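You operate a simulated robot arm through the tools that you are given. There is no shell and no other tool. Be economical: measure what you need, move in short steps, check, and stop when the job is done.

You run a simulated two-armed robot. Do the job below in one go: nothing can be reset, and whatever is moved stays where it is left.

JOB
Take the twist out of chassis 7 on the straightening plate.
Fine: clamp bar down, turn the jack knob till the needle stands on 0, bar up, chassis on the wall shelf.

It is judged by the outcome, as a careful person would: the job done as asked, and still so three seconds after it is handed in. It fails if anything else is knocked over, pushed out of place, dropped, spilled or broken.

ROBOT AND FRAMES
Two 6-joint arms with fingered hands on one trunk, on a base that drives. Base frame: it is fixed to the floor where the robot stands at the start and does not move with it; the origin is under the middle of the robot, x ahead of it, y to its left, z up. Lengths are in m, angles in degrees, forces in N, time in s.
The left shoulder is at the start at [0.07, 0.191, 1.17], the right one opposite. Places, roughly: clamp bar [0.5, 0.3, 1]; dial gauge of the straightening plate [0.6, 0.2, 0.9]; jack knob [0.4, 0.1, 0.9]; top of the straightening plate [0.5, 0.2, 0.9]; top of the wall shelf over the building bench [0.9, -0.3, 1.2]. Payload 4.7 kg a hand.
The TCP of each hand is the grasp point between the finger pads, 0.036 m short of the fingertips. In the tool frame z runs along the fingers and y along their closing line. The gripper opens to 0.12 m. The gripper's body begins 0.042 m behind the TCP. The gripper is a hand of 5 fingers: y runs from the thumb to the fingers, the wrist lies at [-0.018, -0.113, -0.198] in the tool frame, and closing takes about 1.5 s.
Orientation is that of the tool frame in the base frame, as a unit quaternion [x, y, z, w]. With the fingers straight down and the wrist toward the robot, the tool's x, y and z point along [0, 1, 0], [1, 0, 0] and [0, 0, -1] of the base frame.

CONTROLS
- The arms move only by the tool jog_arm. It takes "left_commands", "right_commands" or both (then of equal length, played together; a hand with none holds still); each is text: rows parted by semicolons, each of 7 numbers parted by spaces: the opening, from 0 (shut) to 1 (fully open), then the shift along the base's x, y, z in units of 250 mm (1.0 is 250 mm), then the turn, a rotation vector about the base's x, y, z in units of 45 degrees (1.0 is 45 degrees). In form: grip x y z ax ay az; .... A call has 1 to 10 rows; each row is the pose to reach, as a shift and turn from the pose commanded when the call began. A call with a number of a shift or a turn outside -1 to 1 is refused whole. Rows are played at 5 a second. More than 0.05 m and 8.6 degrees between two rows, or a gripper value outside its range, and nothing of the call is played. Where a pose cannot be reached the arm comes as near as it can. A force on the tool above 40 N (or 10 N above the force at the start of the call, whichever is more), or a blocked arm, ends the call early, and 0.2 s more pass. Each finger travels about 0.045 m/s and halts on what it meets, pressing with about 23 N; the grip force reading is that of the motor and also rises with nothing between the fingers. The clock runs only during rows and for 0.2 s after the last one: add rows that repeat a pose to give the fingers time. It gives the time, the measured TCP pose, the force on the tool (base axes), the opening and the grip force at its end, in the units of the frame above (readings bear some noise), with the torque about the TCP (base axes, N m) and any sound that the robot's microphone picked up.
- Cameras (640 x 400 px; columns grow to the right, rows downward): "scene" is now at [0.1425, -0.005, 1.4151]; the picture's right is [-0.07, -1.00, 0.00], its down [-0.41, 0.03, -0.91] and it looks along [0.91, -0.07, -0.41] (base axes); focal length 214 px, centre (320, 200). "left" rides on the left gripper at [-0.073, -0.091, -0.143] in its tool frame; the picture's right is [-0.80, -0.28, 0.53], its down [0.53, -0.73, 0.42] and it looks along [0.27, 0.62, 0.74] (tool axes); focal length 234 px, centre (320, 200). "right" rides on the right gripper at [0.073, -0.091, -0.143] in its tool frame; the picture's right is [-0.80, 0.28, -0.53], its down [-0.53, -0.73, 0.42] and it looks along [-0.27, 0.62, 0.74] (tool axes); focal length 234 px, centre (320, 200). There is no depth. A picture from a camera that has moved, and an enlarged one, comes with that camera's place and axes in the base frame and with its lens.
- capture(camera): a new picture of that camera. No time passes.
- move_column(by): slides the trunk up (or, below 0, down) by that many m; the arms and the scene camera ride with it, the base frame stays. It gives what a move gives, with no picture.
- roll_base(legs): drives the robot by 1 to 6 legs, each [ahead, left, turn to the left] in m, m and degrees, along the robot's own axes; the way and the turn of a leg run together, so that a leg with both is an arc; at most 1.5 m and 180 degrees a leg. The arms and the cameras ride along, it lands a little off, and it stops where it bumps. It gives what a move gives.
- grasp_type(shape, hand): the hand has 5 fingers and takes this shape, open, in about a second: jaw (thumb against the fingers, like two jaws); tri (thumb and two fingers); tip (a fingertip pinch); poke (one finger out to press); point (the index stretched); flat (the hand flat); cup (the hand cupped); fist (a fist). The gripper value then closes the fingers along that shape, each until it touches; the sizes above hold for jaw. It gives what a move gives, with no picture.
- head_to(pan, tilt): turns the head with the scene camera to pan (to the left, within 86 degrees either way) and tilt (down, from -29 to 69), counted from straight ahead of the robot. It gives what a move gives.
- enlarge(camera, box): a new picture of the part [left, top, right, bottom] of that camera's present view, enlarged. No time passes.
- job_done(): hands the job in; it is judged then, once.

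Work in short steps. Places have to be worked out from the pictures, the camera data and where the tool is seen: move nearer, look again, correct. Check each grasp and each placing, and mend what went wrong. You have 120 turns and 108 pictures in all, those below and enlarged ones among them. Open the grippers and draw the arms clear of the work before you hand the job in, unless the task says otherwise; then end with one line.

The tools are called after ">>>" as name(argument=value, ...) on one line, values as JSON. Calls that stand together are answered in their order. jog_arm: Moves the arms, as the interface text tells. Its arguments: {"type":"object","properties":{"left_commands":{"type":"string"},"right_commands":{"type":"string"}},"required":[]} The other tools are called the same way: move_column (by) slides the trunk up or down; grasp_type (shape, hand) gives the hand a shape; roll_base (legs) drives the base; head_to (pan, tilt) turns the head that bears the scene camera; capture (camera) takes a picture; enlarge (camera, box) takes an enlarged picture of a part of a camera's view; job_done () hands the job in.

At the start:

```text
time: 0.0
left_position: [0.557, 0.438, 1.0]
left_ee_rot: [0.707, 0.707, 0.0, 0.0]
left_wrist_force: [0.1, 0.1, 0.0]
left_wrist_torque: [0.01, 0.0, -0.01]
left_width: 0.1194
left_finger_force: 0.1
left_shape: jaw
right_position: [0.704, -0.0684, 1.53]
right_ee_rot: [0.707, 0.707, 0.0, 0.0]
right_wrist_force: [0.2, 0.7, 0.4]
right_wrist_torque: [0.0, -0.02, 0.02]
right_width: 0.1193
right_finger_force: 0.2
right_shape: jaw
trunk travel left (down, up): [-0.647, 0.293]
robot x, y, heading: [0.0017, -0.0016, 0.2]
head pan, tilt: [-4.1, 24.0]
```

scene: 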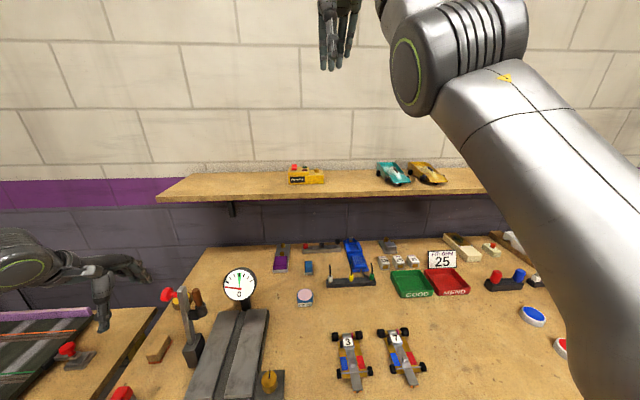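
right: 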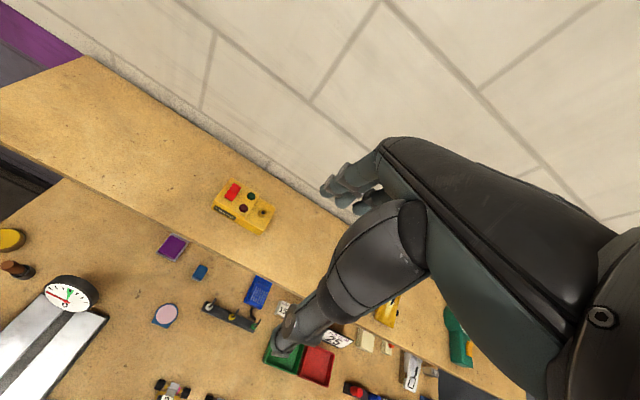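
left: 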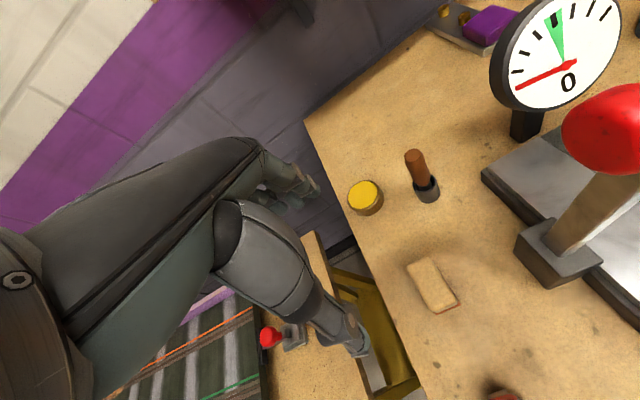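

The plate with the gauge, clamp lever and jack knob is at lower left; two chassis lie to its right. I enlarge both areas to read the details.

>>> enlarge(camera="scene", box=[100, 250, 300, 400])

>>> enlarge(camera="scene", box=[310, 300, 450, 400])

>>> head_to(pan=20, tilt=50)

>>> capture(camera="scene")

```text
2.67 times, centred on (200, 325) of scene
camera zoom: at [0.1425, -0.005, 1.4151], right [-0.07, -1.0, 0.0], down [-0.41, 0.03, -0.91], along [0.91, -0.07, -0.41], focal length 572 px, centre (640, -133)
```

zoom: 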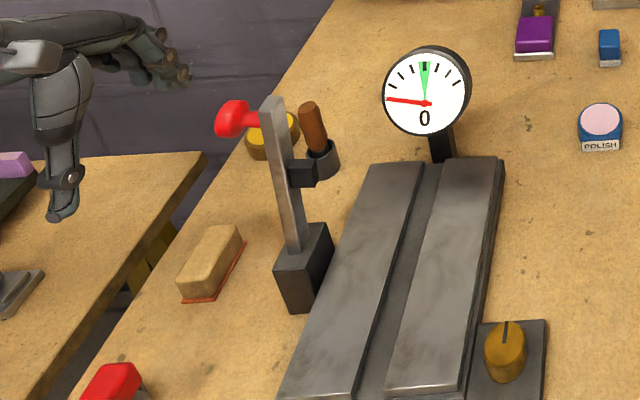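

```text
4.00 times, centred on (380, 350) of scene
camera zoom: at [0.1425, -0.005, 1.4151], right [-0.07, -1.0, 0.0], down [-0.41, 0.03, -0.91], along [0.91, -0.07, -0.41], focal length 858 px, centre (80, -400)
```

zoom: 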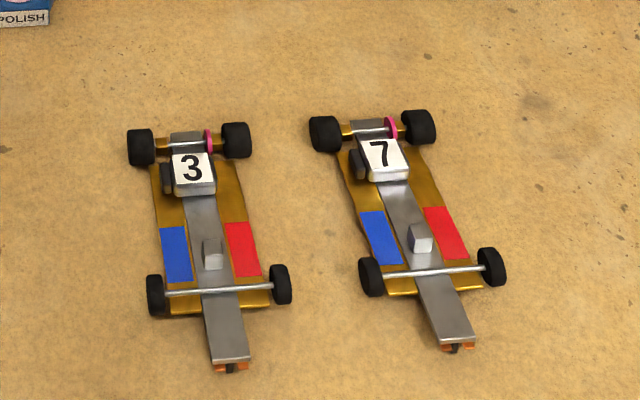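

```text
time: 0.9
left_position: [0.5559, 0.4385, 0.9997]
left_ee_rot: [0.707, 0.707, 0.001, 0.001]
left_wrist_force: [0.5, 0.1, 0.4]
left_wrist_torque: [0.01, -0.01, -0.03]
left_width: 0.1194
left_finger_force: 0.1
left_shape: jaw
right_position: [0.7039, -0.0672, 1.5292]
right_ee_rot: [0.707, 0.707, 0.0, 0.0]
right_wrist_force: [-0.1, 0.3, 0.8]
right_wrist_torque: [-0.03, 0.0, 0.01]
right_width: 0.1199
right_finger_force: 0.0
right_shape: jaw
trunk travel left (down, up): [-0.647, 0.293]
robot x, y, heading: [-0.0036, 0.0021, -0.2]
head pan, tilt: [20.0, 50.0]
```

```text
102 pictures are left
camera scene: at [0.1228, 0.0279, 1.376], right [0.34, -0.94, 0.0], down [-0.72, -0.26, -0.64], along [0.6, 0.22, -0.77], focal length 214 px, centre (320, 200)
```

scene: 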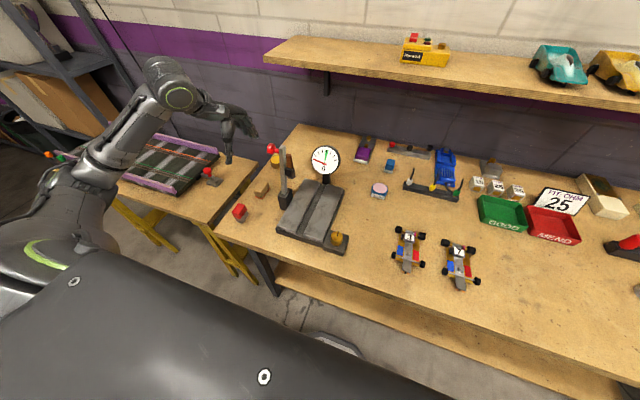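

The plate and both chassis are too close for tool-down work, so I raise the left hand and back the base off 0.27 m.

>>> jog_arm(left_commands="1 0 0 0.2 0 0 0;1 0 0 0.4 0 0 0;1 0 0 0.6 0 0 0;1 0 0 0.6 0 0 0")

>>> roll_base(legs=[[-0.27, 0, 0]])

>>> head_to(pan=10, tilt=40)

>>> capture(camera="scene")

>>> capture(camera="left")

```text
time: 1.9
left_position: [0.5568, 0.438, 1.1472]
left_ee_rot: [0.706, 0.708, 0.0, 0.0]
left_wrist_force: [-0.1, 0.2, 0.1]
left_wrist_torque: [-0.02, -0.01, 0.03]
left_width: 0.1199
left_finger_force: 0.0
left_shape: jaw
right_position: [0.7043, -0.0663, 1.5297]
right_ee_rot: [0.707, 0.707, 0.0, 0.0]
right_wrist_force: [0.5, 0.3, -0.1]
right_wrist_torque: [-0.01, 0.01, -0.01]
right_width: 0.1198
right_finger_force: 0.0
right_shape: jaw
trunk travel left (down, up): [-0.647, 0.293]
robot x, y, heading: [-0.0003, 0.0004, 0.1]
head pan, tilt: [20.0, 50.0]
```

```text
time: 3.8
left_position: [0.2894, 0.4384, 1.1469]
left_ee_rot: [0.707, 0.707, 0.0, 0.0]
left_wrist_force: [-0.9, -0.7, -0.2]
left_wrist_torque: [-0.02, 0.04, -0.02]
left_width: 0.1199
left_finger_force: 0.0
left_shape: jaw
right_position: [0.4378, -0.0682, 1.5287]
right_ee_rot: [0.707, 0.707, -0.001, -0.001]
right_wrist_force: [0.0, 0.6, 0.1]
right_wrist_torque: [-0.02, 0.02, 0.01]
right_width: 0.1196
right_finger_force: 0.0
right_shape: jaw
trunk travel left (down, up): [-0.647, 0.293]
robot x, y, heading: [-0.2703, 0.0037, 0.2]
head pan, tilt: [20.0, 50.0]
```

```text
time: 4.5
left_position: [0.2879, 0.4376, 1.1484]
left_ee_rot: [0.707, 0.707, 0.0, 0.0]
left_wrist_force: [-0.7, -0.1, 0.6]
left_wrist_torque: [0.01, -0.05, 0.01]
left_width: 0.1195
left_finger_force: 0.1
left_shape: jaw
right_position: [0.4359, -0.0677, 1.5282]
right_ee_rot: [0.707, 0.707, 0.0, 0.001]
right_wrist_force: [-0.1, 0.2, 0.5]
right_wrist_torque: [0.02, 0.02, 0.0]
right_width: 0.1193
right_finger_force: 0.0
right_shape: jaw
trunk travel left (down, up): [-0.647, 0.293]
robot x, y, heading: [-0.2682, -0.0005, -0.0]
head pan, tilt: [10.0, 40.0]
```

```text
101 pictures are left
camera scene: at [-0.1349, 0.0165, 1.3902], right [0.17, -0.98, 0.0], down [-0.63, -0.11, -0.77], along [0.75, 0.13, -0.64], focal length 214 px, centre (320, 200)
```

scene: 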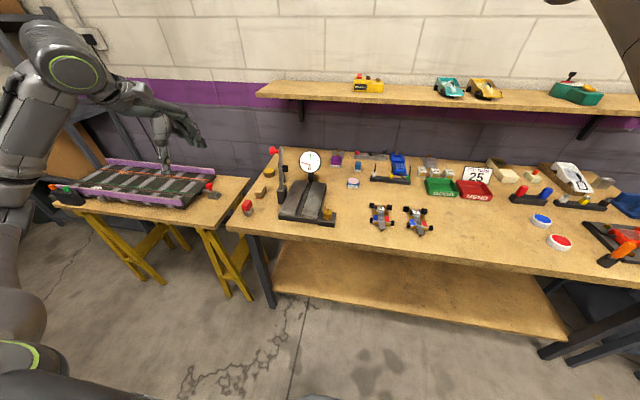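

```text
100 pictures are left
camera left: at [0.1954, 0.3652, 1.2912], right [-0.28, -0.8, -0.53], down [-0.73, 0.53, -0.43], along [0.62, 0.27, -0.74], focal length 234 px, centre (320, 200)
```

left: 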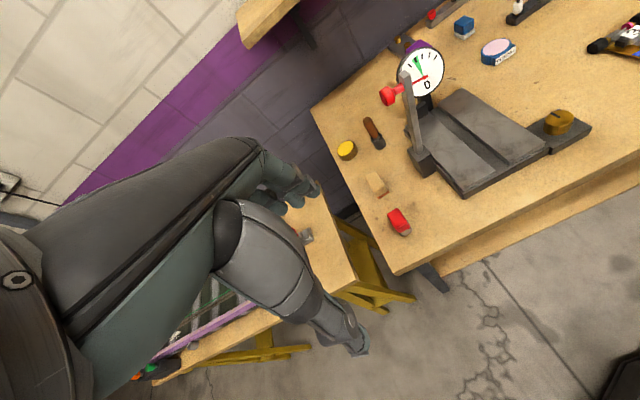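

Next I bring the right hand down beside chassis 7 for a close look, with the left hand also moved toward the plate for views of the lever and knob.

>>> jog_arm(right_commands="1 -0.05 -0.09 -0.143 0 0 0;1 -0.1 -0.18 -0.286 0 0 0;1 -0.15 -0.27 -0.43 0 0 0;1 -0.2 -0.36 -0.57 0 0 0;1 -0.24 -0.45 -0.71 0 0 0;1 -0.29 -0.54 -0.86 0 0 0;1 -0.34 -0.64 -1 0 0 0", left_commands="1 0.1 0 0 0 0 0;1 0.2 0 0 0 0 0;1 0.3 0 0 0 0 0;1 0.4 0 0 0 0 0;1 0.5 0 0 0 0 0;1 0.6 0 0 0 0 0;1 0.6 0 0 0 0 0")

>>> jog_arm(right_commands="1 0 0 -0.2 0 0 0;1 0 0 -0.4 0 0 0;1 0 0 -0.6 0 0 0;1 0 0 -0.8 0 0 0;1 0 0 -1 0 0 0;1 0 0 -1 0 0 0")

>>> capture(camera="right")

>>> capture(camera="left")

>>> enlarge(camera="scene", box=[230, 130, 470, 280])

```text
time: 6.1
left_position: [0.439, 0.4357, 1.1478]
left_ee_rot: [0.708, 0.706, 0.0, -0.001]
left_wrist_force: [0.3, -0.6, 0.3]
left_wrist_torque: [0.02, 0.02, 0.0]
left_width: 0.1197
left_finger_force: 0.1
left_shape: jaw
right_position: [0.528, -0.1818, 1.3674]
right_ee_rot: [0.707, 0.707, -0.001, 0.0]
right_wrist_force: [0.2, -0.5, -0.9]
right_wrist_torque: [0.08, 0.02, 0.01]
right_width: 0.1199
right_finger_force: 0.0
right_shape: jaw
right hand out of reach, approached as far as the arm can: row 1, 2, 3, 4, 5, 6, 7
trunk travel left (down, up): [-0.647, 0.293]
robot x, y, heading: [-0.2708, -0.0012, -0.0]
head pan, tilt: [10.0, 40.0]
```

```text
time: 7.5
left_position: [0.4382, 0.4366, 1.1471]
left_ee_rot: [0.707, 0.707, 0.0, 0.0]
left_wrist_force: [0.6, 0.0, 0.8]
left_wrist_torque: [-0.02, -0.04, 0.01]
left_width: 0.1195
left_finger_force: 0.0
left_shape: jaw
right_position: [0.5365, -0.1868, 1.1217]
right_ee_rot: [0.707, 0.707, 0.0, 0.0]
right_wrist_force: [0.3, 0.3, -0.3]
right_wrist_torque: [-0.01, 0.02, 0.0]
right_width: 0.1199
right_finger_force: 0.1
right_shape: jaw
right hand out of reach, approached as far as the arm can: row 1, 2
trunk travel left (down, up): [-0.647, 0.293]
robot x, y, heading: [-0.2673, 0.001, -0.0]
head pan, tilt: [10.0, 40.0]
```

```text
99 pictures are left
camera right: at [0.4451, -0.1137, 1.2634], right [0.28, -0.8, 0.53], down [-0.73, -0.53, -0.42], along [0.62, -0.27, -0.74], focal length 234 px, centre (320, 200)
```

right: 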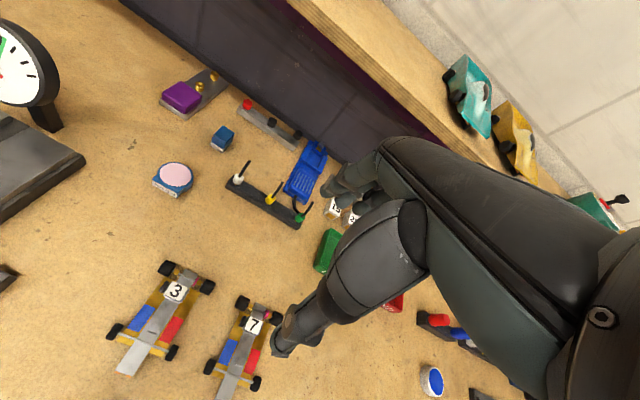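

```text
98 pictures are left
camera left: at [0.345, 0.3643, 1.291], right [-0.28, -0.8, -0.52], down [-0.73, 0.53, -0.43], along [0.62, 0.27, -0.74], focal length 234 px, centre (320, 200)
```

left: 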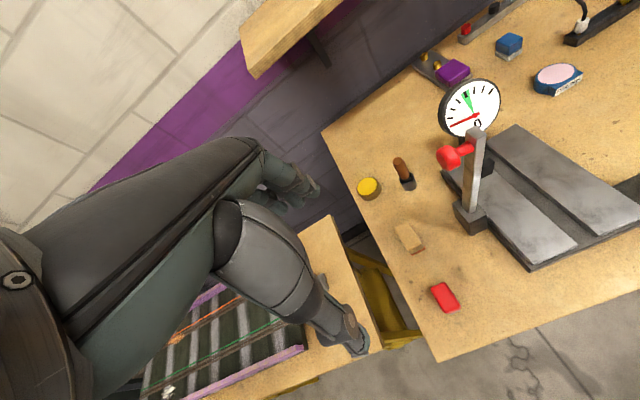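

```text
2.67 times, centred on (350, 205) of scene
camera zoom: at [-0.1348, 0.0166, 1.3902], right [0.17, -0.98, 0.0], down [-0.63, -0.11, -0.77], along [0.75, 0.13, -0.64], focal length 572 px, centre (240, 187)
```

zoom: 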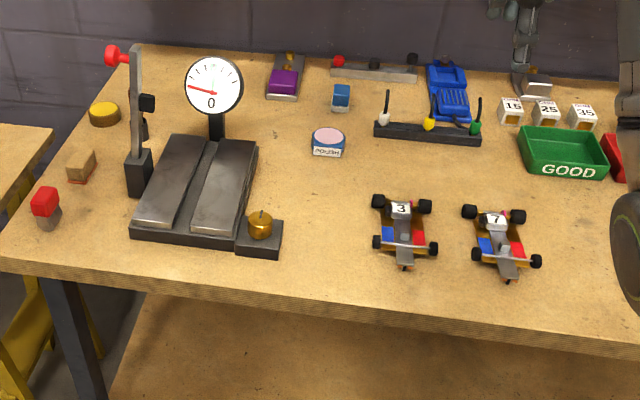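

Chassis 7 is near (0.48,-0.24), bench about z 0.81. I move the right hand back and lower so its camera sees it close up.

>>> jog_arm(right_commands="1 -0.1 -0.07 -0.1 0 0 0;1 -0.2 -0.14 -0.2 0 0 0;1 -0.3 -0.21 -0.3 0 0 0;1 -0.4 -0.28 -0.4 0 0 0;1 -0.5 -0.34 -0.5 0 0 0;1 -0.52 -0.36 -0.52 0 0 0;1 -0.52 -0.36 -0.52 0 0 0")

>>> capture(camera="right")

```text
time: 9.1
left_position: [0.4382, 0.4369, 1.1477]
left_ee_rot: [0.707, 0.707, 0.0, 0.001]
left_wrist_force: [-0.3, 0.4, 0.3]
left_wrist_torque: [0.03, 0.01, -0.03]
left_width: 0.1197
left_finger_force: 0.0
left_shape: jaw
right_position: [0.4141, -0.2847, 0.9882]
right_ee_rot: [0.706, 0.708, 0.001, 0.0]
right_wrist_force: [-0.2, -0.6, 1.0]
right_wrist_torque: [0.0, -0.02, 0.0]
right_width: 0.1196
right_finger_force: 0.1
right_shape: jaw
right hand out of reach, approached as far as the arm can: row 2, 3, 4, 5, 6, 7
trunk travel left (down, up): [-0.647, 0.293]
robot x, y, heading: [-0.2657, 0.0038, -0.1]
head pan, tilt: [10.0, 40.0]
```

```text
96 pictures are left
camera right: at [0.3234, -0.2115, 1.1291], right [0.28, -0.8, 0.52], down [-0.73, -0.53, -0.43], along [0.62, -0.26, -0.74], focal length 234 px, centre (320, 200)
```

right: 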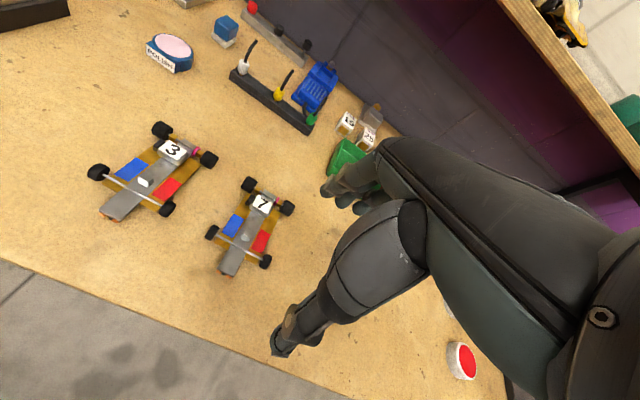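

>>> enlarge(camera="right", box=[180, 160, 340, 260])

```text
4.00 times, centred on (260, 210) of right
camera zoom: at [0.3234, -0.2115, 1.1291], right [0.28, -0.8, 0.52], down [-0.73, -0.53, -0.43], along [0.62, -0.26, -0.74], focal length 937 px, centre (560, 160)
```

zoom: 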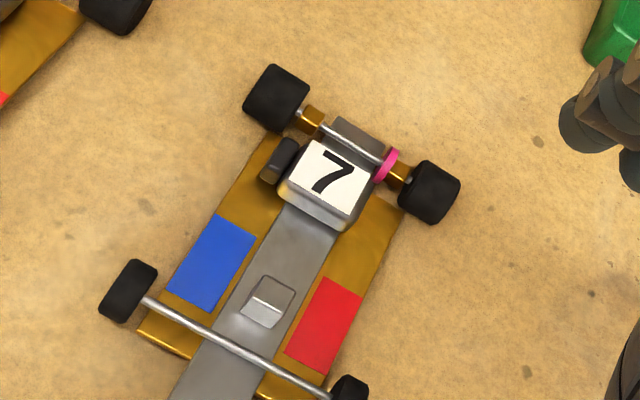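

Chassis 7 lies with its axis along x, centred near (0.48,-0.24), body ~0.05 wide between the axles. I turn the right hand 90° about z (closing line across the chassis, wrist to the right) while moving above it.

>>> jog_arm(right_commands="1 0.05 0.03 0.04 0 0 0.166;1 0.1 0.06 0.08 0 0 0.333;1 0.15 0.09 0.12 0 0 0.5;1 0.2 0.12 0.12 0 0 0.666;1 0.25 0.15 0.12 0 0 0.833;1 0.26 0.17 0.12 0 0 1")

>>> jog_arm(right_commands="1 0 0 0 0 0 0.166;1 0 0 0 0 0 0.333;1 0 0 0 0 0 0.5;1 0 0 0 0 0 0.666;1 0 0 0 0 0 0.833;1 0 0 0 0 0 1;1 0 0 0 0 0 1")

>>> capture(camera="right")

>>> enlarge(camera="scene", box=[300, 100, 620, 300])

```text
time: 10.5
left_position: [0.4384, 0.4366, 1.1468]
left_ee_rot: [0.707, 0.707, -0.001, -0.001]
left_wrist_force: [0.0, 0.4, 0.3]
left_wrist_torque: [0.04, -0.02, 0.0]
left_width: 0.1195
left_finger_force: 0.0
left_shape: jaw
right_position: [0.4797, -0.2412, 1.0188]
right_ee_rot: [0.382, 0.924, -0.001, 0.0]
right_wrist_force: [0.2, -0.3, 0.1]
right_wrist_torque: [0.0, 0.01, 0.02]
right_width: 0.1199
right_finger_force: 0.2
right_shape: jaw
trunk travel left (down, up): [-0.647, 0.293]
robot x, y, heading: [-0.2679, 0.0028, 0.1]
head pan, tilt: [10.0, 40.0]
```

```text
time: 12.1
left_position: [0.4384, 0.4362, 1.1475]
left_ee_rot: [0.708, 0.706, 0.001, 0.0]
left_wrist_force: [0.1, 0.1, 0.9]
left_wrist_torque: [0.03, 0.01, 0.02]
left_width: 0.1195
left_finger_force: 0.0
left_shape: jaw
right_position: [0.4806, -0.2401, 1.0176]
right_ee_rot: [-0.001, 1.0, 0.0, 0.0]
right_wrist_force: [-0.4, -0.1, -0.5]
right_wrist_torque: [0.0, -0.01, 0.01]
right_width: 0.1197
right_finger_force: 0.1
right_shape: jaw
trunk travel left (down, up): [-0.647, 0.293]
robot x, y, heading: [-0.2639, -0.0038, 0.0]
head pan, tilt: [10.0, 40.0]
```

```text
94 pictures are left
camera right: at [0.4084, -0.3316, 1.1599], right [0.8, 0.28, 0.52], down [0.53, -0.73, -0.42], along [0.26, 0.62, -0.74], focal length 234 px, centre (320, 200)
```

right: 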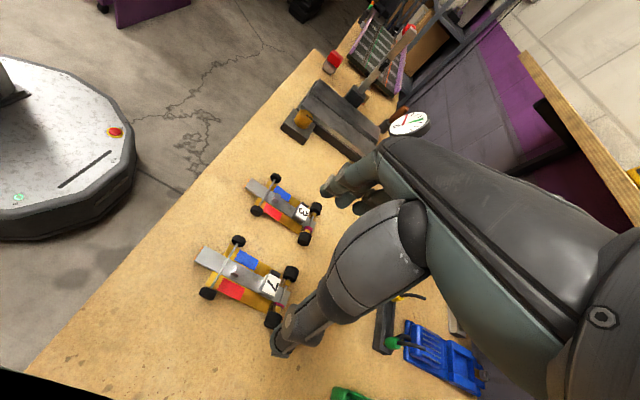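

```text
2.00 times, centred on (460, 200) of scene
camera zoom: at [-0.1342, 0.016, 1.3901], right [0.17, -0.98, 0.0], down [-0.63, -0.11, -0.77], along [0.75, 0.13, -0.64], focal length 429 px, centre (40, 200)
```

zoom: 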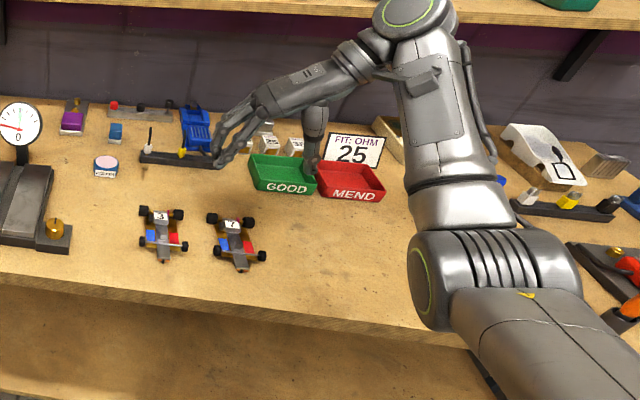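

Hand axes are aligned; chassis centre line is y≈-0.238. I lower to z 0.90 and look again before straddling.

>>> jog_arm(right_commands="1 0 0 -0.16 0 0 0;1 0 0 -0.32 0 0 0;1 0.004 0.004 -0.44 0 0 0;1 0.004 0.004 -0.44 0 0 0")

>>> capture(camera="right")

>>> enlarge(camera="scene", box=[360, 170, 480, 245])

```text
time: 13.1
left_position: [0.4387, 0.4374, 1.1473]
left_ee_rot: [0.707, 0.707, 0.0, 0.0]
left_wrist_force: [0.1, 0.1, -0.3]
left_wrist_torque: [0.0, 0.02, 0.01]
left_width: 0.1195
left_finger_force: 0.2
left_shape: jaw
right_position: [0.4814, -0.2396, 0.9073]
right_ee_rot: [0.0, 1.0, -0.001, 0.0]
right_wrist_force: [-0.1, -0.8, 0.3]
right_wrist_torque: [0.0, 0.02, 0.0]
right_width: 0.1199
right_finger_force: 0.2
right_shape: jaw
trunk travel left (down, up): [-0.647, 0.293]
robot x, y, heading: [-0.2655, 0.0, 0.3]
head pan, tilt: [10.0, 40.0]
```

```text
92 pictures are left
camera right: at [0.4104, -0.3297, 1.0492], right [0.8, 0.28, 0.53], down [0.53, -0.73, -0.42], along [0.27, 0.62, -0.74], focal length 234 px, centre (320, 200)
```

right: 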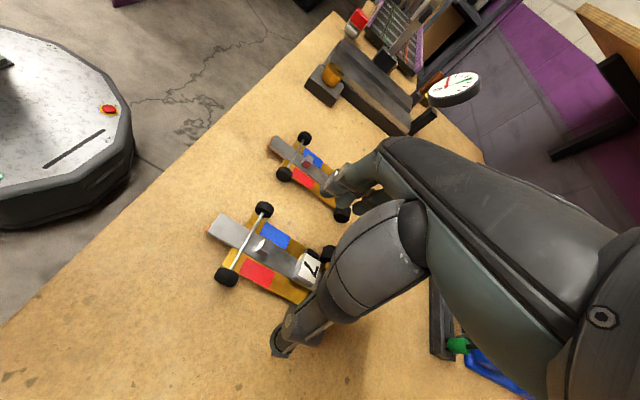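

```text
5.33 times, centred on (420, 208) of scene
camera zoom: at [-0.1343, 0.0165, 1.3901], right [0.17, -0.98, 0.0], down [-0.63, -0.11, -0.77], along [0.75, 0.13, -0.64], focal length 1144 px, centre (-213, 160)
```

zoom: 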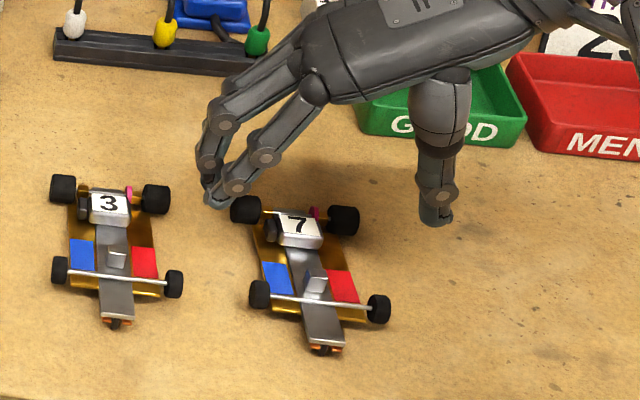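

The fingers straddle the body between the axles. I lower in small steps to about z 0.855, watching the force.

>>> jog_arm(right_commands="0.85 0 0 -0.06 0 0 0;0.85 0 0 -0.12 0 0 0;0.85 0 0.004 -0.17 0 0 0;0.85 0 0.004 -0.19 0 0 0;0.85 0 0.004 -0.19 0 0 0")

>>> enlarge(camera="scene", box=[360, 170, 480, 245])

>>> capture(camera="right")

```text
time: 14.3
left_position: [0.4394, 0.4369, 1.1467]
left_ee_rot: [0.707, 0.707, 0.0, 0.0]
left_wrist_force: [0.6, 0.3, 0.3]
left_wrist_torque: [-0.01, -0.02, -0.03]
left_width: 0.1198
left_finger_force: 0.1
left_shape: jaw
right_position: [0.4818, -0.239, 0.8601]
right_ee_rot: [0.0, 1.0, 0.0, 0.0]
right_wrist_force: [-0.2, -0.6, 0.3]
right_wrist_torque: [0.03, 0.02, -0.02]
right_width: 0.1022
right_finger_force: 0.2
right_shape: jaw
trunk travel left (down, up): [-0.647, 0.293]
robot x, y, heading: [-0.2635, 0.0023, 0.1]
head pan, tilt: [10.0, 40.0]
```

```text
5.33 times, centred on (420, 208) of scene
camera zoom: at [-0.1341, 0.0165, 1.3901], right [0.17, -0.98, 0.0], down [-0.63, -0.11, -0.77], along [0.75, 0.13, -0.64], focal length 1144 px, centre (-213, 160)
```

zoom: 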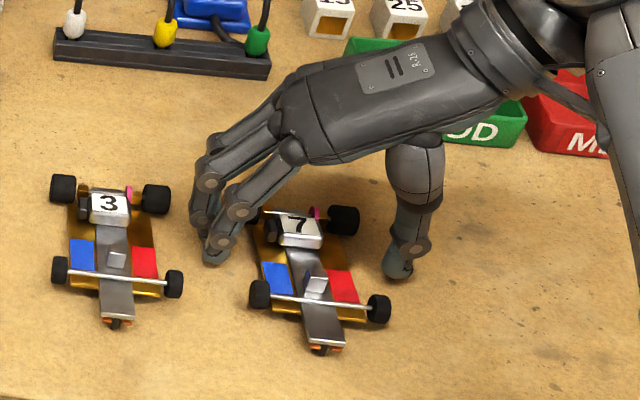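

```text
89 pictures are left
camera right: at [0.4094, -0.3301, 1.0021], right [0.8, 0.28, 0.52], down [0.53, -0.73, -0.42], along [0.27, 0.62, -0.74], focal length 234 px, centre (320, 200)
```

right: 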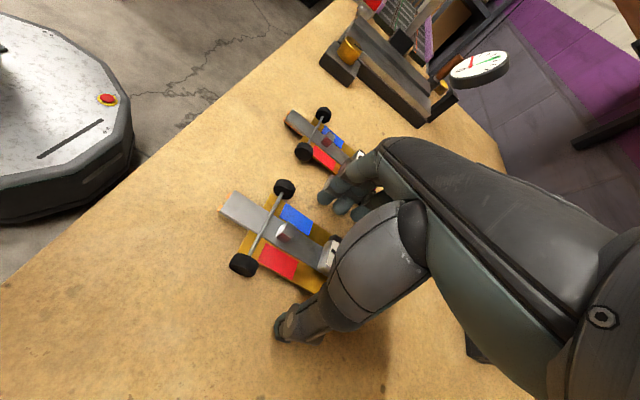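

In jaw shape three or four fingers are side by side and the rear ones could meet the rear wheel. I lift a little and switch to the tri shape.

>>> jog_arm(right_commands="0.85 0 0 0.15 0 0 0;0.85 0 0 0.25 0 0 0;0.85 0 0 0.25 0 0 0")

>>> grasp_type(shape="tri", hand="right")

>>> enlarge(camera="scene", box=[360, 150, 480, 225])

>>> capture(camera="right")

```text
time: 15.1
left_position: [0.4376, 0.4368, 1.146]
left_ee_rot: [0.707, 0.707, 0.0, 0.001]
left_wrist_force: [-0.8, -0.2, 0.6]
left_wrist_torque: [0.01, 0.01, -0.02]
left_width: 0.1199
left_finger_force: 0.0
left_shape: jaw
right_position: [0.4815, -0.2382, 0.923]
right_ee_rot: [0.0, 1.0, -0.001, -0.001]
right_wrist_force: [-0.3, -0.6, 0.8]
right_wrist_torque: [-0.01, 0.02, -0.04]
right_width: 0.1022
right_finger_force: 0.1
right_shape: jaw
trunk travel left (down, up): [-0.647, 0.293]
robot x, y, heading: [-0.2691, -0.0025, 0.1]
head pan, tilt: [10.0, 40.0]
```

```text
time: 16.0
left_position: [0.4375, 0.4381, 1.1463]
left_ee_rot: [0.707, 0.707, 0.0, 0.0]
left_wrist_force: [-0.3, -0.1, 0.6]
left_wrist_torque: [0.0, 0.0, -0.03]
left_width: 0.1199
left_finger_force: 0.3
left_shape: jaw
right_position: [0.4807, -0.239, 0.9224]
right_ee_rot: [0.0, 1.0, 0.0, 0.0]
right_wrist_force: [0.0, 0.1, -0.2]
right_wrist_torque: [-0.01, 0.02, 0.0]
right_width: 0.1199
right_finger_force: 0.0
right_shape: tri
trunk travel left (down, up): [-0.647, 0.293]
robot x, y, heading: [-0.2658, 0.002, 0.1]
head pan, tilt: [10.0, 40.0]
```

```text
5.33 times, centred on (420, 188) of scene
camera zoom: at [-0.134, 0.0164, 1.3901], right [0.17, -0.98, 0.0], down [-0.63, -0.11, -0.77], along [0.75, 0.13, -0.64], focal length 1144 px, centre (-213, 267)
```

zoom: 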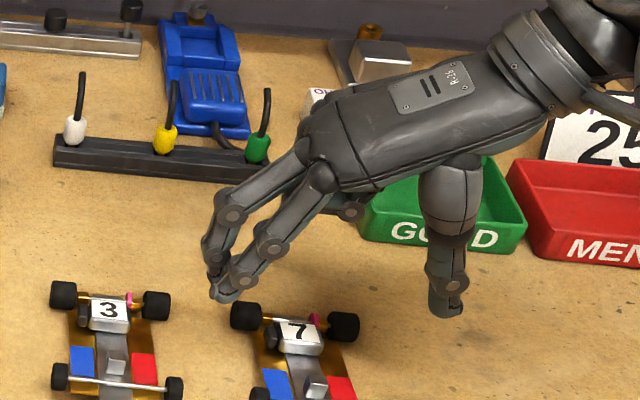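

```text
87 pictures are left
camera right: at [0.4091, -0.3299, 1.0644], right [0.8, 0.28, 0.52], down [0.53, -0.73, -0.42], along [0.27, 0.62, -0.74], focal length 234 px, centre (320, 200)
```

right: 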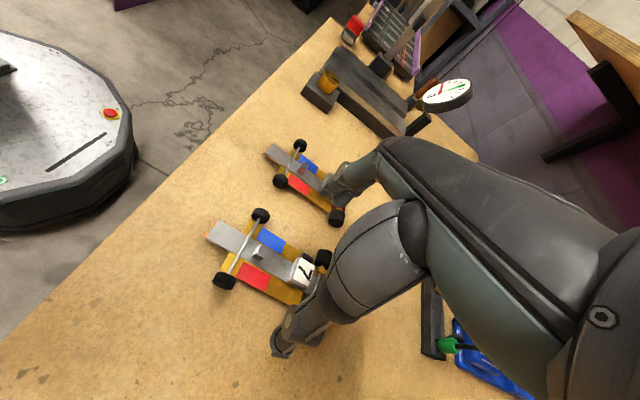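

Tri gives two fingers against the thumb. I go down straddling the body, shifted 5 mm toward the nose.

>>> jog_arm(right_commands="0.85 -0.02 0 -0.08 0 0 0;0.85 -0.02 0 -0.16 0 0 0;0.85 -0.02 0 -0.22 0 0 0;0.85 -0.02 0 -0.26 0 0 0;0.85 -0.02 0 -0.28 0 0 0;0.85 -0.02 0 -0.28 0 0 0")

>>> enlarge(camera="scene", box=[380, 170, 460, 245])

>>> enlarge(camera="right", box=[200, 150, 400, 350])

```text
time: 17.4
left_position: [0.4362, 0.4371, 1.1491]
left_ee_rot: [0.708, 0.707, 0.0, 0.001]
left_wrist_force: [-0.2, 0.0, 0.4]
left_wrist_torque: [0.01, 0.0, 0.0]
left_width: 0.1197
left_finger_force: 0.0
left_shape: jaw
right_position: [0.4748, -0.2385, 0.8549]
right_ee_rot: [0.0, 1.0, 0.0, 0.002]
right_wrist_force: [1.6, 0.3, 15.1]
right_wrist_torque: [0.87, -0.18, -0.08]
right_width: 0.1012
right_finger_force: 0.0
right_shape: tri
trunk travel left (down, up): [-0.647, 0.293]
robot x, y, heading: [-0.2659, 0.001, -0.1]
head pan, tilt: [10.0, 40.0]
```

```text
5.33 times, centred on (420, 208) of scene
camera zoom: at [-0.1358, 0.0167, 1.3905], right [0.17, -0.98, 0.0], down [-0.63, -0.11, -0.77], along [0.76, 0.13, -0.64], focal length 1144 px, centre (-213, 160)
```

zoom: 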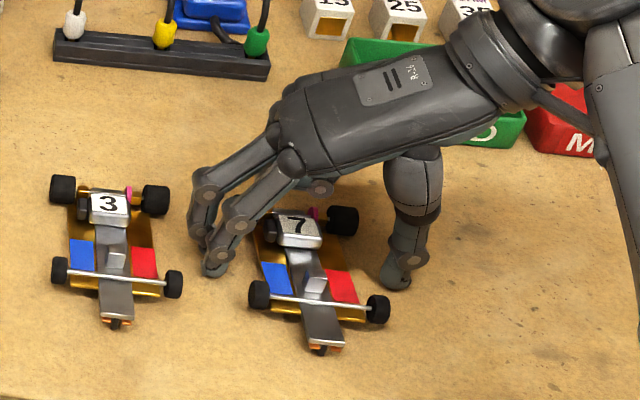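

```text
2.00 times, centred on (300, 250) of right
camera zoom: at [0.4032, -0.3299, 0.9971], right [0.8, 0.28, 0.53], down [0.53, -0.73, -0.42], along [0.27, 0.62, -0.74], focal length 468 px, centre (360, 100)
```

zoom: 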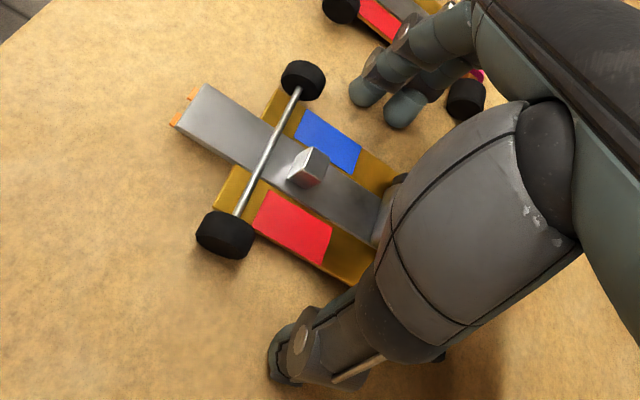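

Thumb tip touches the bench (15 N), so bench is ≈0.818. I lift 4 mm and close on the body.

>>> jog_arm(right_commands="0.85 0 0 0.02 0 0 0;0.7 0 0 0.02 0 0 0;0.55 0 0 0.02 0 0 0;0.4 0 0 0.02 0 0 0;0.3 0 0 0.02 0 0 0;0.2 0 0 0.02 0 0 0;0.2 0 0 0.02 0 0 0;0.2 0 0 0.02 0 0 0")

>>> enlarge(camera="scene", box=[380, 170, 460, 245])

>>> enlarge(camera="right", box=[200, 150, 400, 350])

```text
time: 19.2
left_position: [0.4363, 0.4367, 1.1479]
left_ee_rot: [0.708, 0.707, -0.001, 0.001]
left_wrist_force: [0.0, 0.1, -0.2]
left_wrist_torque: [0.0, -0.01, -0.02]
left_width: 0.1198
left_finger_force: 0.1
left_shape: jaw
right_position: [0.4735, -0.2382, 0.8633]
right_ee_rot: [0.0, 1.0, -0.002, 0.004]
right_wrist_force: [7.0, -0.5, 28.1]
right_wrist_torque: [0.04, 0.2, -0.13]
right_width: 0.0417
right_finger_force: 23.3
right_shape: tri
trunk travel left (down, up): [-0.647, 0.293]
robot x, y, heading: [-0.2674, -0.0013, -0.0]
head pan, tilt: [10.0, 40.0]
```

```text
5.33 times, centred on (420, 208) of scene
camera zoom: at [-0.1368, 0.0177, 1.3907], right [0.17, -0.98, 0.0], down [-0.63, -0.11, -0.77], along [0.76, 0.13, -0.64], focal length 1144 px, centre (-213, 160)
```

zoom: 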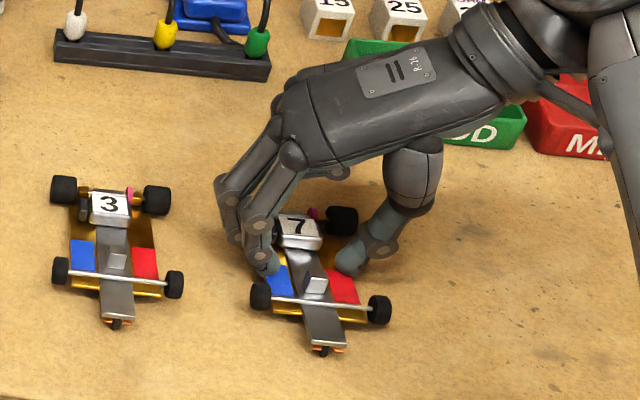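

```text
2.00 times, centred on (300, 250) of right
camera zoom: at [0.4025, -0.3286, 1.0041], right [0.8, 0.28, 0.53], down [0.53, -0.73, -0.42], along [0.27, 0.62, -0.74], focal length 468 px, centre (360, 100)
```

zoom: 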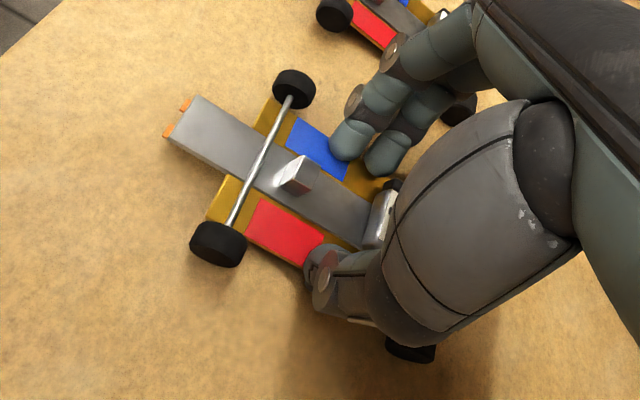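

The tips swing down while closing and pressed on the deck (28 N up). I open, lift, pre-close to ~0.08 in the air, then lower beside the body.

>>> jog_arm(right_commands="0.4 0 0 0.02 0 0 0;0.6 0 0 0.06 0 0 0;0.8 0 0 0.14 0 0 0;0.8 0 0 0.14 0 0 0;0.7 0 0 0.14 0 0 0;0.7 0 0 0.14 0 0 0")

>>> enlarge(camera="scene", box=[380, 160, 460, 235])

>>> enlarge(camera="right", box=[200, 150, 400, 350])

```text
time: 20.6
left_position: [0.4386, 0.4367, 1.1478]
left_ee_rot: [0.708, 0.707, 0.0, -0.001]
left_wrist_force: [0.5, -0.9, -0.1]
left_wrist_torque: [-0.01, 0.02, -0.01]
left_width: 0.1197
left_finger_force: 0.1
left_shape: jaw
right_position: [0.4764, -0.239, 0.8937]
right_ee_rot: [0.0, 1.0, 0.0, 0.0]
right_wrist_force: [-0.2, 0.9, -0.4]
right_wrist_torque: [-0.01, -0.01, 0.0]
right_width: 0.0847
right_finger_force: 0.0
right_shape: tri
trunk travel left (down, up): [-0.647, 0.293]
robot x, y, heading: [-0.2698, 0.0018, 0.0]
head pan, tilt: [10.0, 40.0]
```

```text
5.33 times, centred on (420, 198) of scene
camera zoom: at [-0.134, 0.0164, 1.3901], right [0.17, -0.98, 0.0], down [-0.63, -0.11, -0.77], along [0.75, 0.13, -0.64], focal length 1144 px, centre (-213, 213)
```

zoom: 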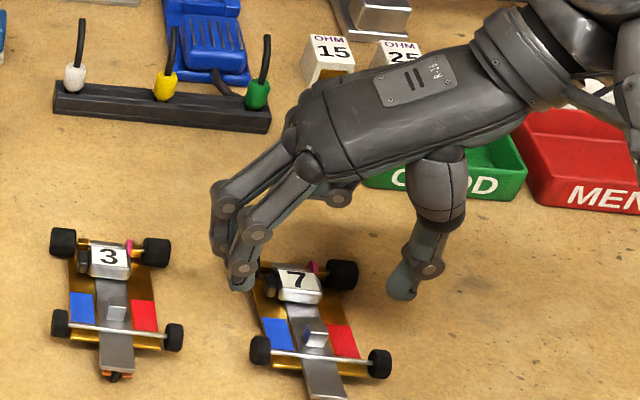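

```text
2.00 times, centred on (300, 250) of right
camera zoom: at [0.4036, -0.3294, 1.0358], right [0.8, 0.28, 0.52], down [0.53, -0.73, -0.42], along [0.27, 0.62, -0.74], focal length 468 px, centre (360, 100)
```

zoom: 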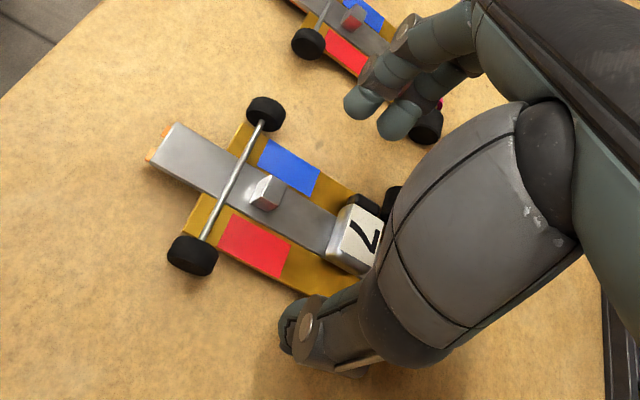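

I narrow to 0.6 and lower beside the body until light bench contact.

>>> jog_arm(right_commands="0.62 0 0.004 -0.04 0 0 0;0.62 0 0.008 -0.08 0 0 0;0.62 0 0.01 -0.1 0 0 0;0.62 0 0.01 -0.12 0 0 0;0.62 0 0.01 -0.13 0 0 0;0.62 0 0.01 -0.14 0 0 0")

>>> enlarge(camera="scene", box=[380, 170, 460, 245])

>>> enlarge(camera="right", box=[200, 150, 400, 350])

```text
time: 22.0
left_position: [0.437, 0.4367, 1.1476]
left_ee_rot: [0.707, 0.707, 0.0, 0.0]
left_wrist_force: [-1.3, 0.3, 0.1]
left_wrist_torque: [0.0, 0.0, -0.01]
left_width: 0.1196
left_finger_force: 0.0
left_shape: jaw
right_position: [0.4761, -0.2361, 0.859]
right_ee_rot: [-0.001, 1.0, -0.001, 0.0]
right_wrist_force: [0.6, -1.0, 0.3]
right_wrist_torque: [0.0, 0.01, 0.01]
right_width: 0.075
right_finger_force: 0.1
right_shape: tri
trunk travel left (down, up): [-0.647, 0.293]
robot x, y, heading: [-0.2714, 0.003, -0.2]
head pan, tilt: [10.0, 40.0]
```

```text
5.33 times, centred on (420, 208) of scene
camera zoom: at [-0.134, 0.0164, 1.3901], right [0.17, -0.98, 0.0], down [-0.63, -0.11, -0.77], along [0.75, 0.13, -0.64], focal length 1144 px, centre (-213, 160)
```

zoom: 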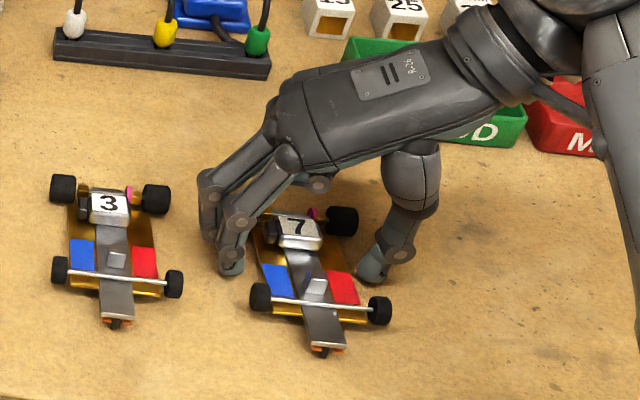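

```text
2.00 times, centred on (300, 250) of right
camera zoom: at [0.4041, -0.327, 1.0005], right [0.8, 0.28, 0.52], down [0.53, -0.73, -0.42], along [0.27, 0.62, -0.74], focal length 468 px, centre (360, 100)
```

zoom: 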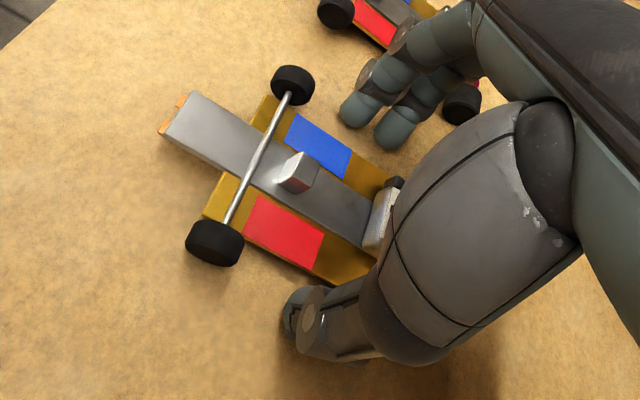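

Tips are beside the body with no contact. I go 4 mm lower and close slowly.

>>> jog_arm(right_commands="0.62 0 -0.004 -0.012 0 0 0;0.56 0 -0.004 -0.016 0 0 0;0.5 0 -0.004 -0.016 0 0 0;0.45 0 -0.004 -0.016 0 0 0;0.4 0 -0.004 -0.016 0 0 0;0.35 0 -0.004 -0.016 0 0 0;0.35 0 -0.004 -0.016 0 0 0")

>>> enlarge(camera="scene", box=[380, 170, 460, 245])

>>> enlarge(camera="right", box=[200, 150, 400, 350])

```text
time: 23.6
left_position: [0.4361, 0.4374, 1.1483]
left_ee_rot: [0.707, 0.707, 0.0, 0.002]
left_wrist_force: [0.0, 0.5, -0.1]
left_wrist_torque: [-0.03, -0.01, 0.0]
left_width: 0.1199
left_finger_force: 0.0
left_shape: jaw
right_position: [0.4756, -0.2359, 0.8568]
right_ee_rot: [0.0, 1.0, -0.001, 0.002]
right_wrist_force: [2.6, -1.1, 20.1]
right_wrist_torque: [0.08, 0.04, -0.08]
right_width: 0.0548
right_finger_force: 22.8
right_shape: tri
trunk travel left (down, up): [-0.647, 0.293]
robot x, y, heading: [-0.2685, 0.0009, -0.1]
head pan, tilt: [10.0, 40.0]
```

```text
5.33 times, centred on (420, 208) of scene
camera zoom: at [-0.1364, 0.0173, 1.3904], right [0.17, -0.98, 0.0], down [-0.63, -0.11, -0.77], along [0.76, 0.13, -0.64], focal length 1144 px, centre (-213, 160)
```

zoom: 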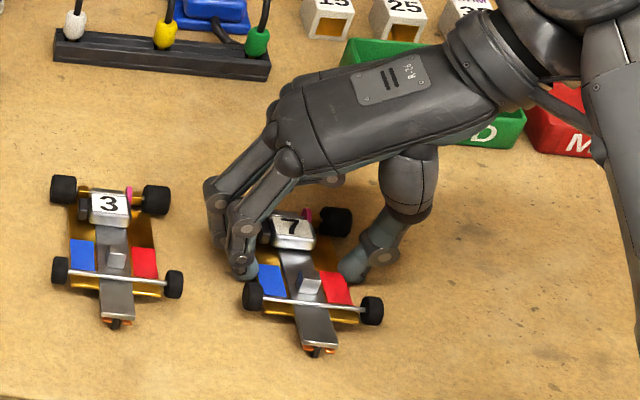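

```text
2.00 times, centred on (300, 250) of right
camera zoom: at [0.4023, -0.3275, 0.9984], right [0.8, 0.28, 0.53], down [0.53, -0.73, -0.42], along [0.27, 0.62, -0.74], focal length 468 px, centre (360, 100)
```

zoom: 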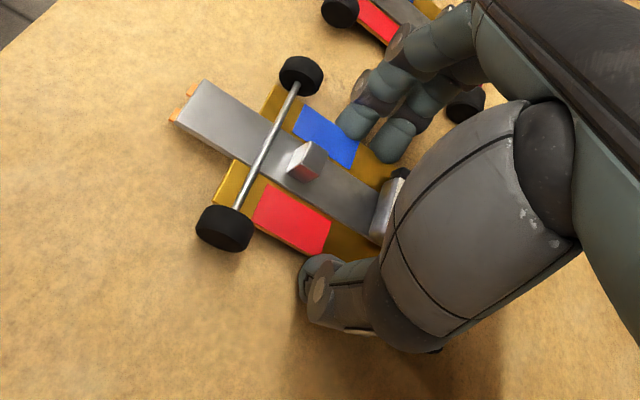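

It now holds at 0.055 m, 23 N, on the body sides. Test lift by 4 cm.

>>> jog_arm(right_commands="0.35 0 0 0.03 0 0 0;0.35 0 0 0.08 0 0 0;0.35 0 0 0.14 0 0 0;0.35 0 0 0.2 0 0 0;0.35 0 0 0.2 0 0 0")

>>> enlarge(camera="scene", box=[360, 150, 480, 245])

>>> enlarge(camera="right", box=[200, 150, 400, 350])

```text
time: 24.8
left_position: [0.4383, 0.4373, 1.148]
left_ee_rot: [0.707, 0.707, -0.001, 0.0]
left_wrist_force: [1.0, 0.5, -0.3]
left_wrist_torque: [-0.01, 0.0, -0.02]
left_width: 0.1197
left_finger_force: 0.0
left_shape: jaw
right_position: [0.4758, -0.2372, 0.9039]
right_ee_rot: [0.0, 1.0, 0.0, -0.001]
right_wrist_force: [-0.3, 0.8, -0.1]
right_wrist_torque: [-0.01, -0.01, -0.03]
right_width: 0.0438
right_finger_force: 23.2
right_shape: tri
trunk travel left (down, up): [-0.647, 0.293]
robot x, y, heading: [-0.2647, -0.0001, 0.1]
head pan, tilt: [10.0, 40.0]
```

```text
4.21 times, centred on (420, 198) of scene
camera zoom: at [-0.1338, 0.0163, 1.3901], right [0.17, -0.98, 0.0], down [-0.63, -0.11, -0.77], along [0.75, 0.13, -0.64], focal length 903 px, centre (-101, 210)
```

zoom: 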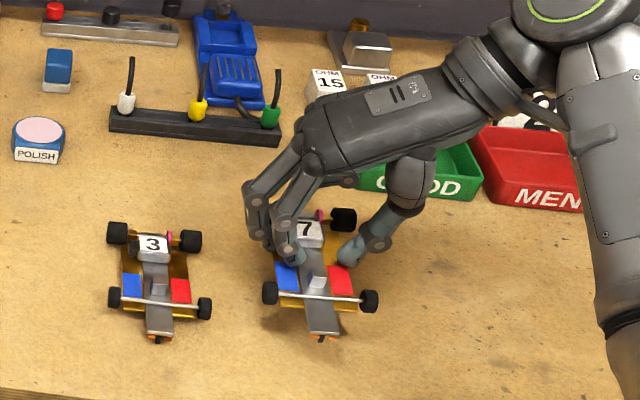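

```text
2.00 times, centred on (300, 250) of right
camera zoom: at [0.403, -0.3279, 1.0454], right [0.8, 0.28, 0.52], down [0.53, -0.73, -0.42], along [0.27, 0.62, -0.74], focal length 468 px, centre (360, 100)
```

zoom: 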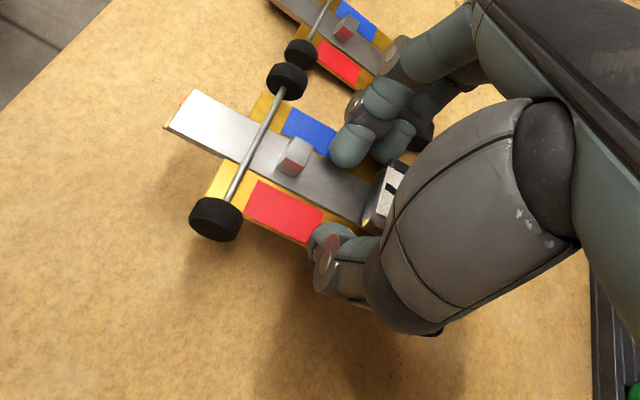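

Chassis is up and held. Before driving, I raise it to z≈1.0 and take closer views of the lever/plate from the left and right cameras.

>>> jog_arm(right_commands="0.35 0 0 0.15 0 0 0;0.35 0 0 0.3 0 0 0;0.35 0 0 0.42 0 0 0;0.35 0 0 0.42 0 0 0")

>>> enlarge(camera="left", box=[400, 60, 640, 280])

>>> enlarge(camera="right", box=[200, 0, 500, 350])

>>> enlarge(camera="scene", box=[255, 130, 355, 240])

```text
time: 25.8
left_position: [0.4387, 0.4355, 1.1477]
left_ee_rot: [0.707, 0.707, 0.0, 0.0]
left_wrist_force: [0.3, -0.5, -0.5]
left_wrist_torque: [0.0, -0.01, 0.01]
left_width: 0.1198
left_finger_force: 0.0
left_shape: jaw
right_position: [0.4764, -0.2377, 1.0097]
right_ee_rot: [-0.001, 1.0, 0.0, -0.001]
right_wrist_force: [-0.1, -0.7, -0.9]
right_wrist_torque: [0.03, 0.05, 0.0]
right_width: 0.0438
right_finger_force: 23.2
right_shape: tri
trunk travel left (down, up): [-0.647, 0.293]
robot x, y, heading: [-0.269, 0.0024, 0.1]
head pan, tilt: [10.0, 40.0]
```

```text
1.82 times, centred on (520, 170) of left
camera zoom: at [0.346, 0.3639, 1.2905], right [-0.28, -0.8, -0.52], down [-0.73, 0.53, -0.42], along [0.62, 0.27, -0.74], focal length 426 px, centre (-44, 254)
```

zoom: 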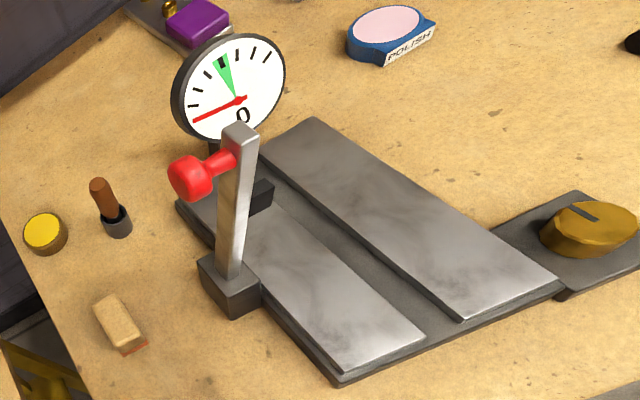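

```text
1.14 times, centred on (350, 175) of right
camera zoom: at [0.4041, -0.3284, 1.1507], right [0.8, 0.28, 0.52], down [0.53, -0.73, -0.42], along [0.27, 0.62, -0.74], focal length 268 px, centre (286, 229)
```

zoom: 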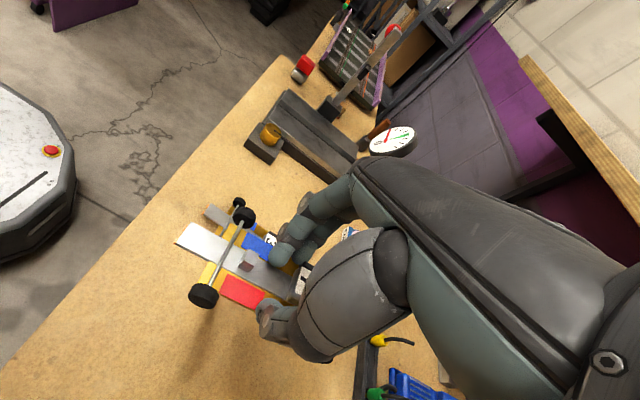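

```text
3.64 times, centred on (305, 185) of scene
camera zoom: at [-0.1336, 0.0162, 1.39], right [0.17, -0.98, 0.0], down [-0.63, -0.11, -0.77], along [0.75, 0.13, -0.64], focal length 780 px, centre (374, 254)
```

zoom: 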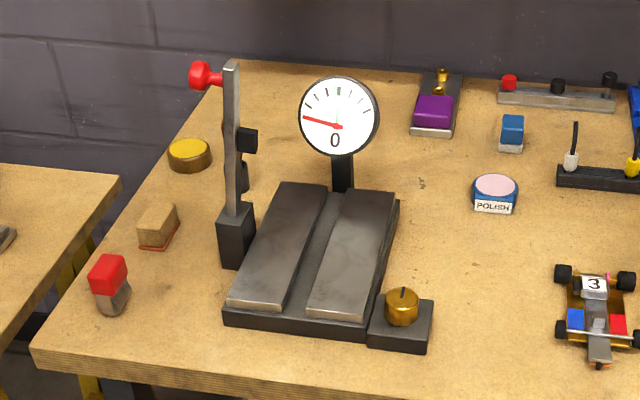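

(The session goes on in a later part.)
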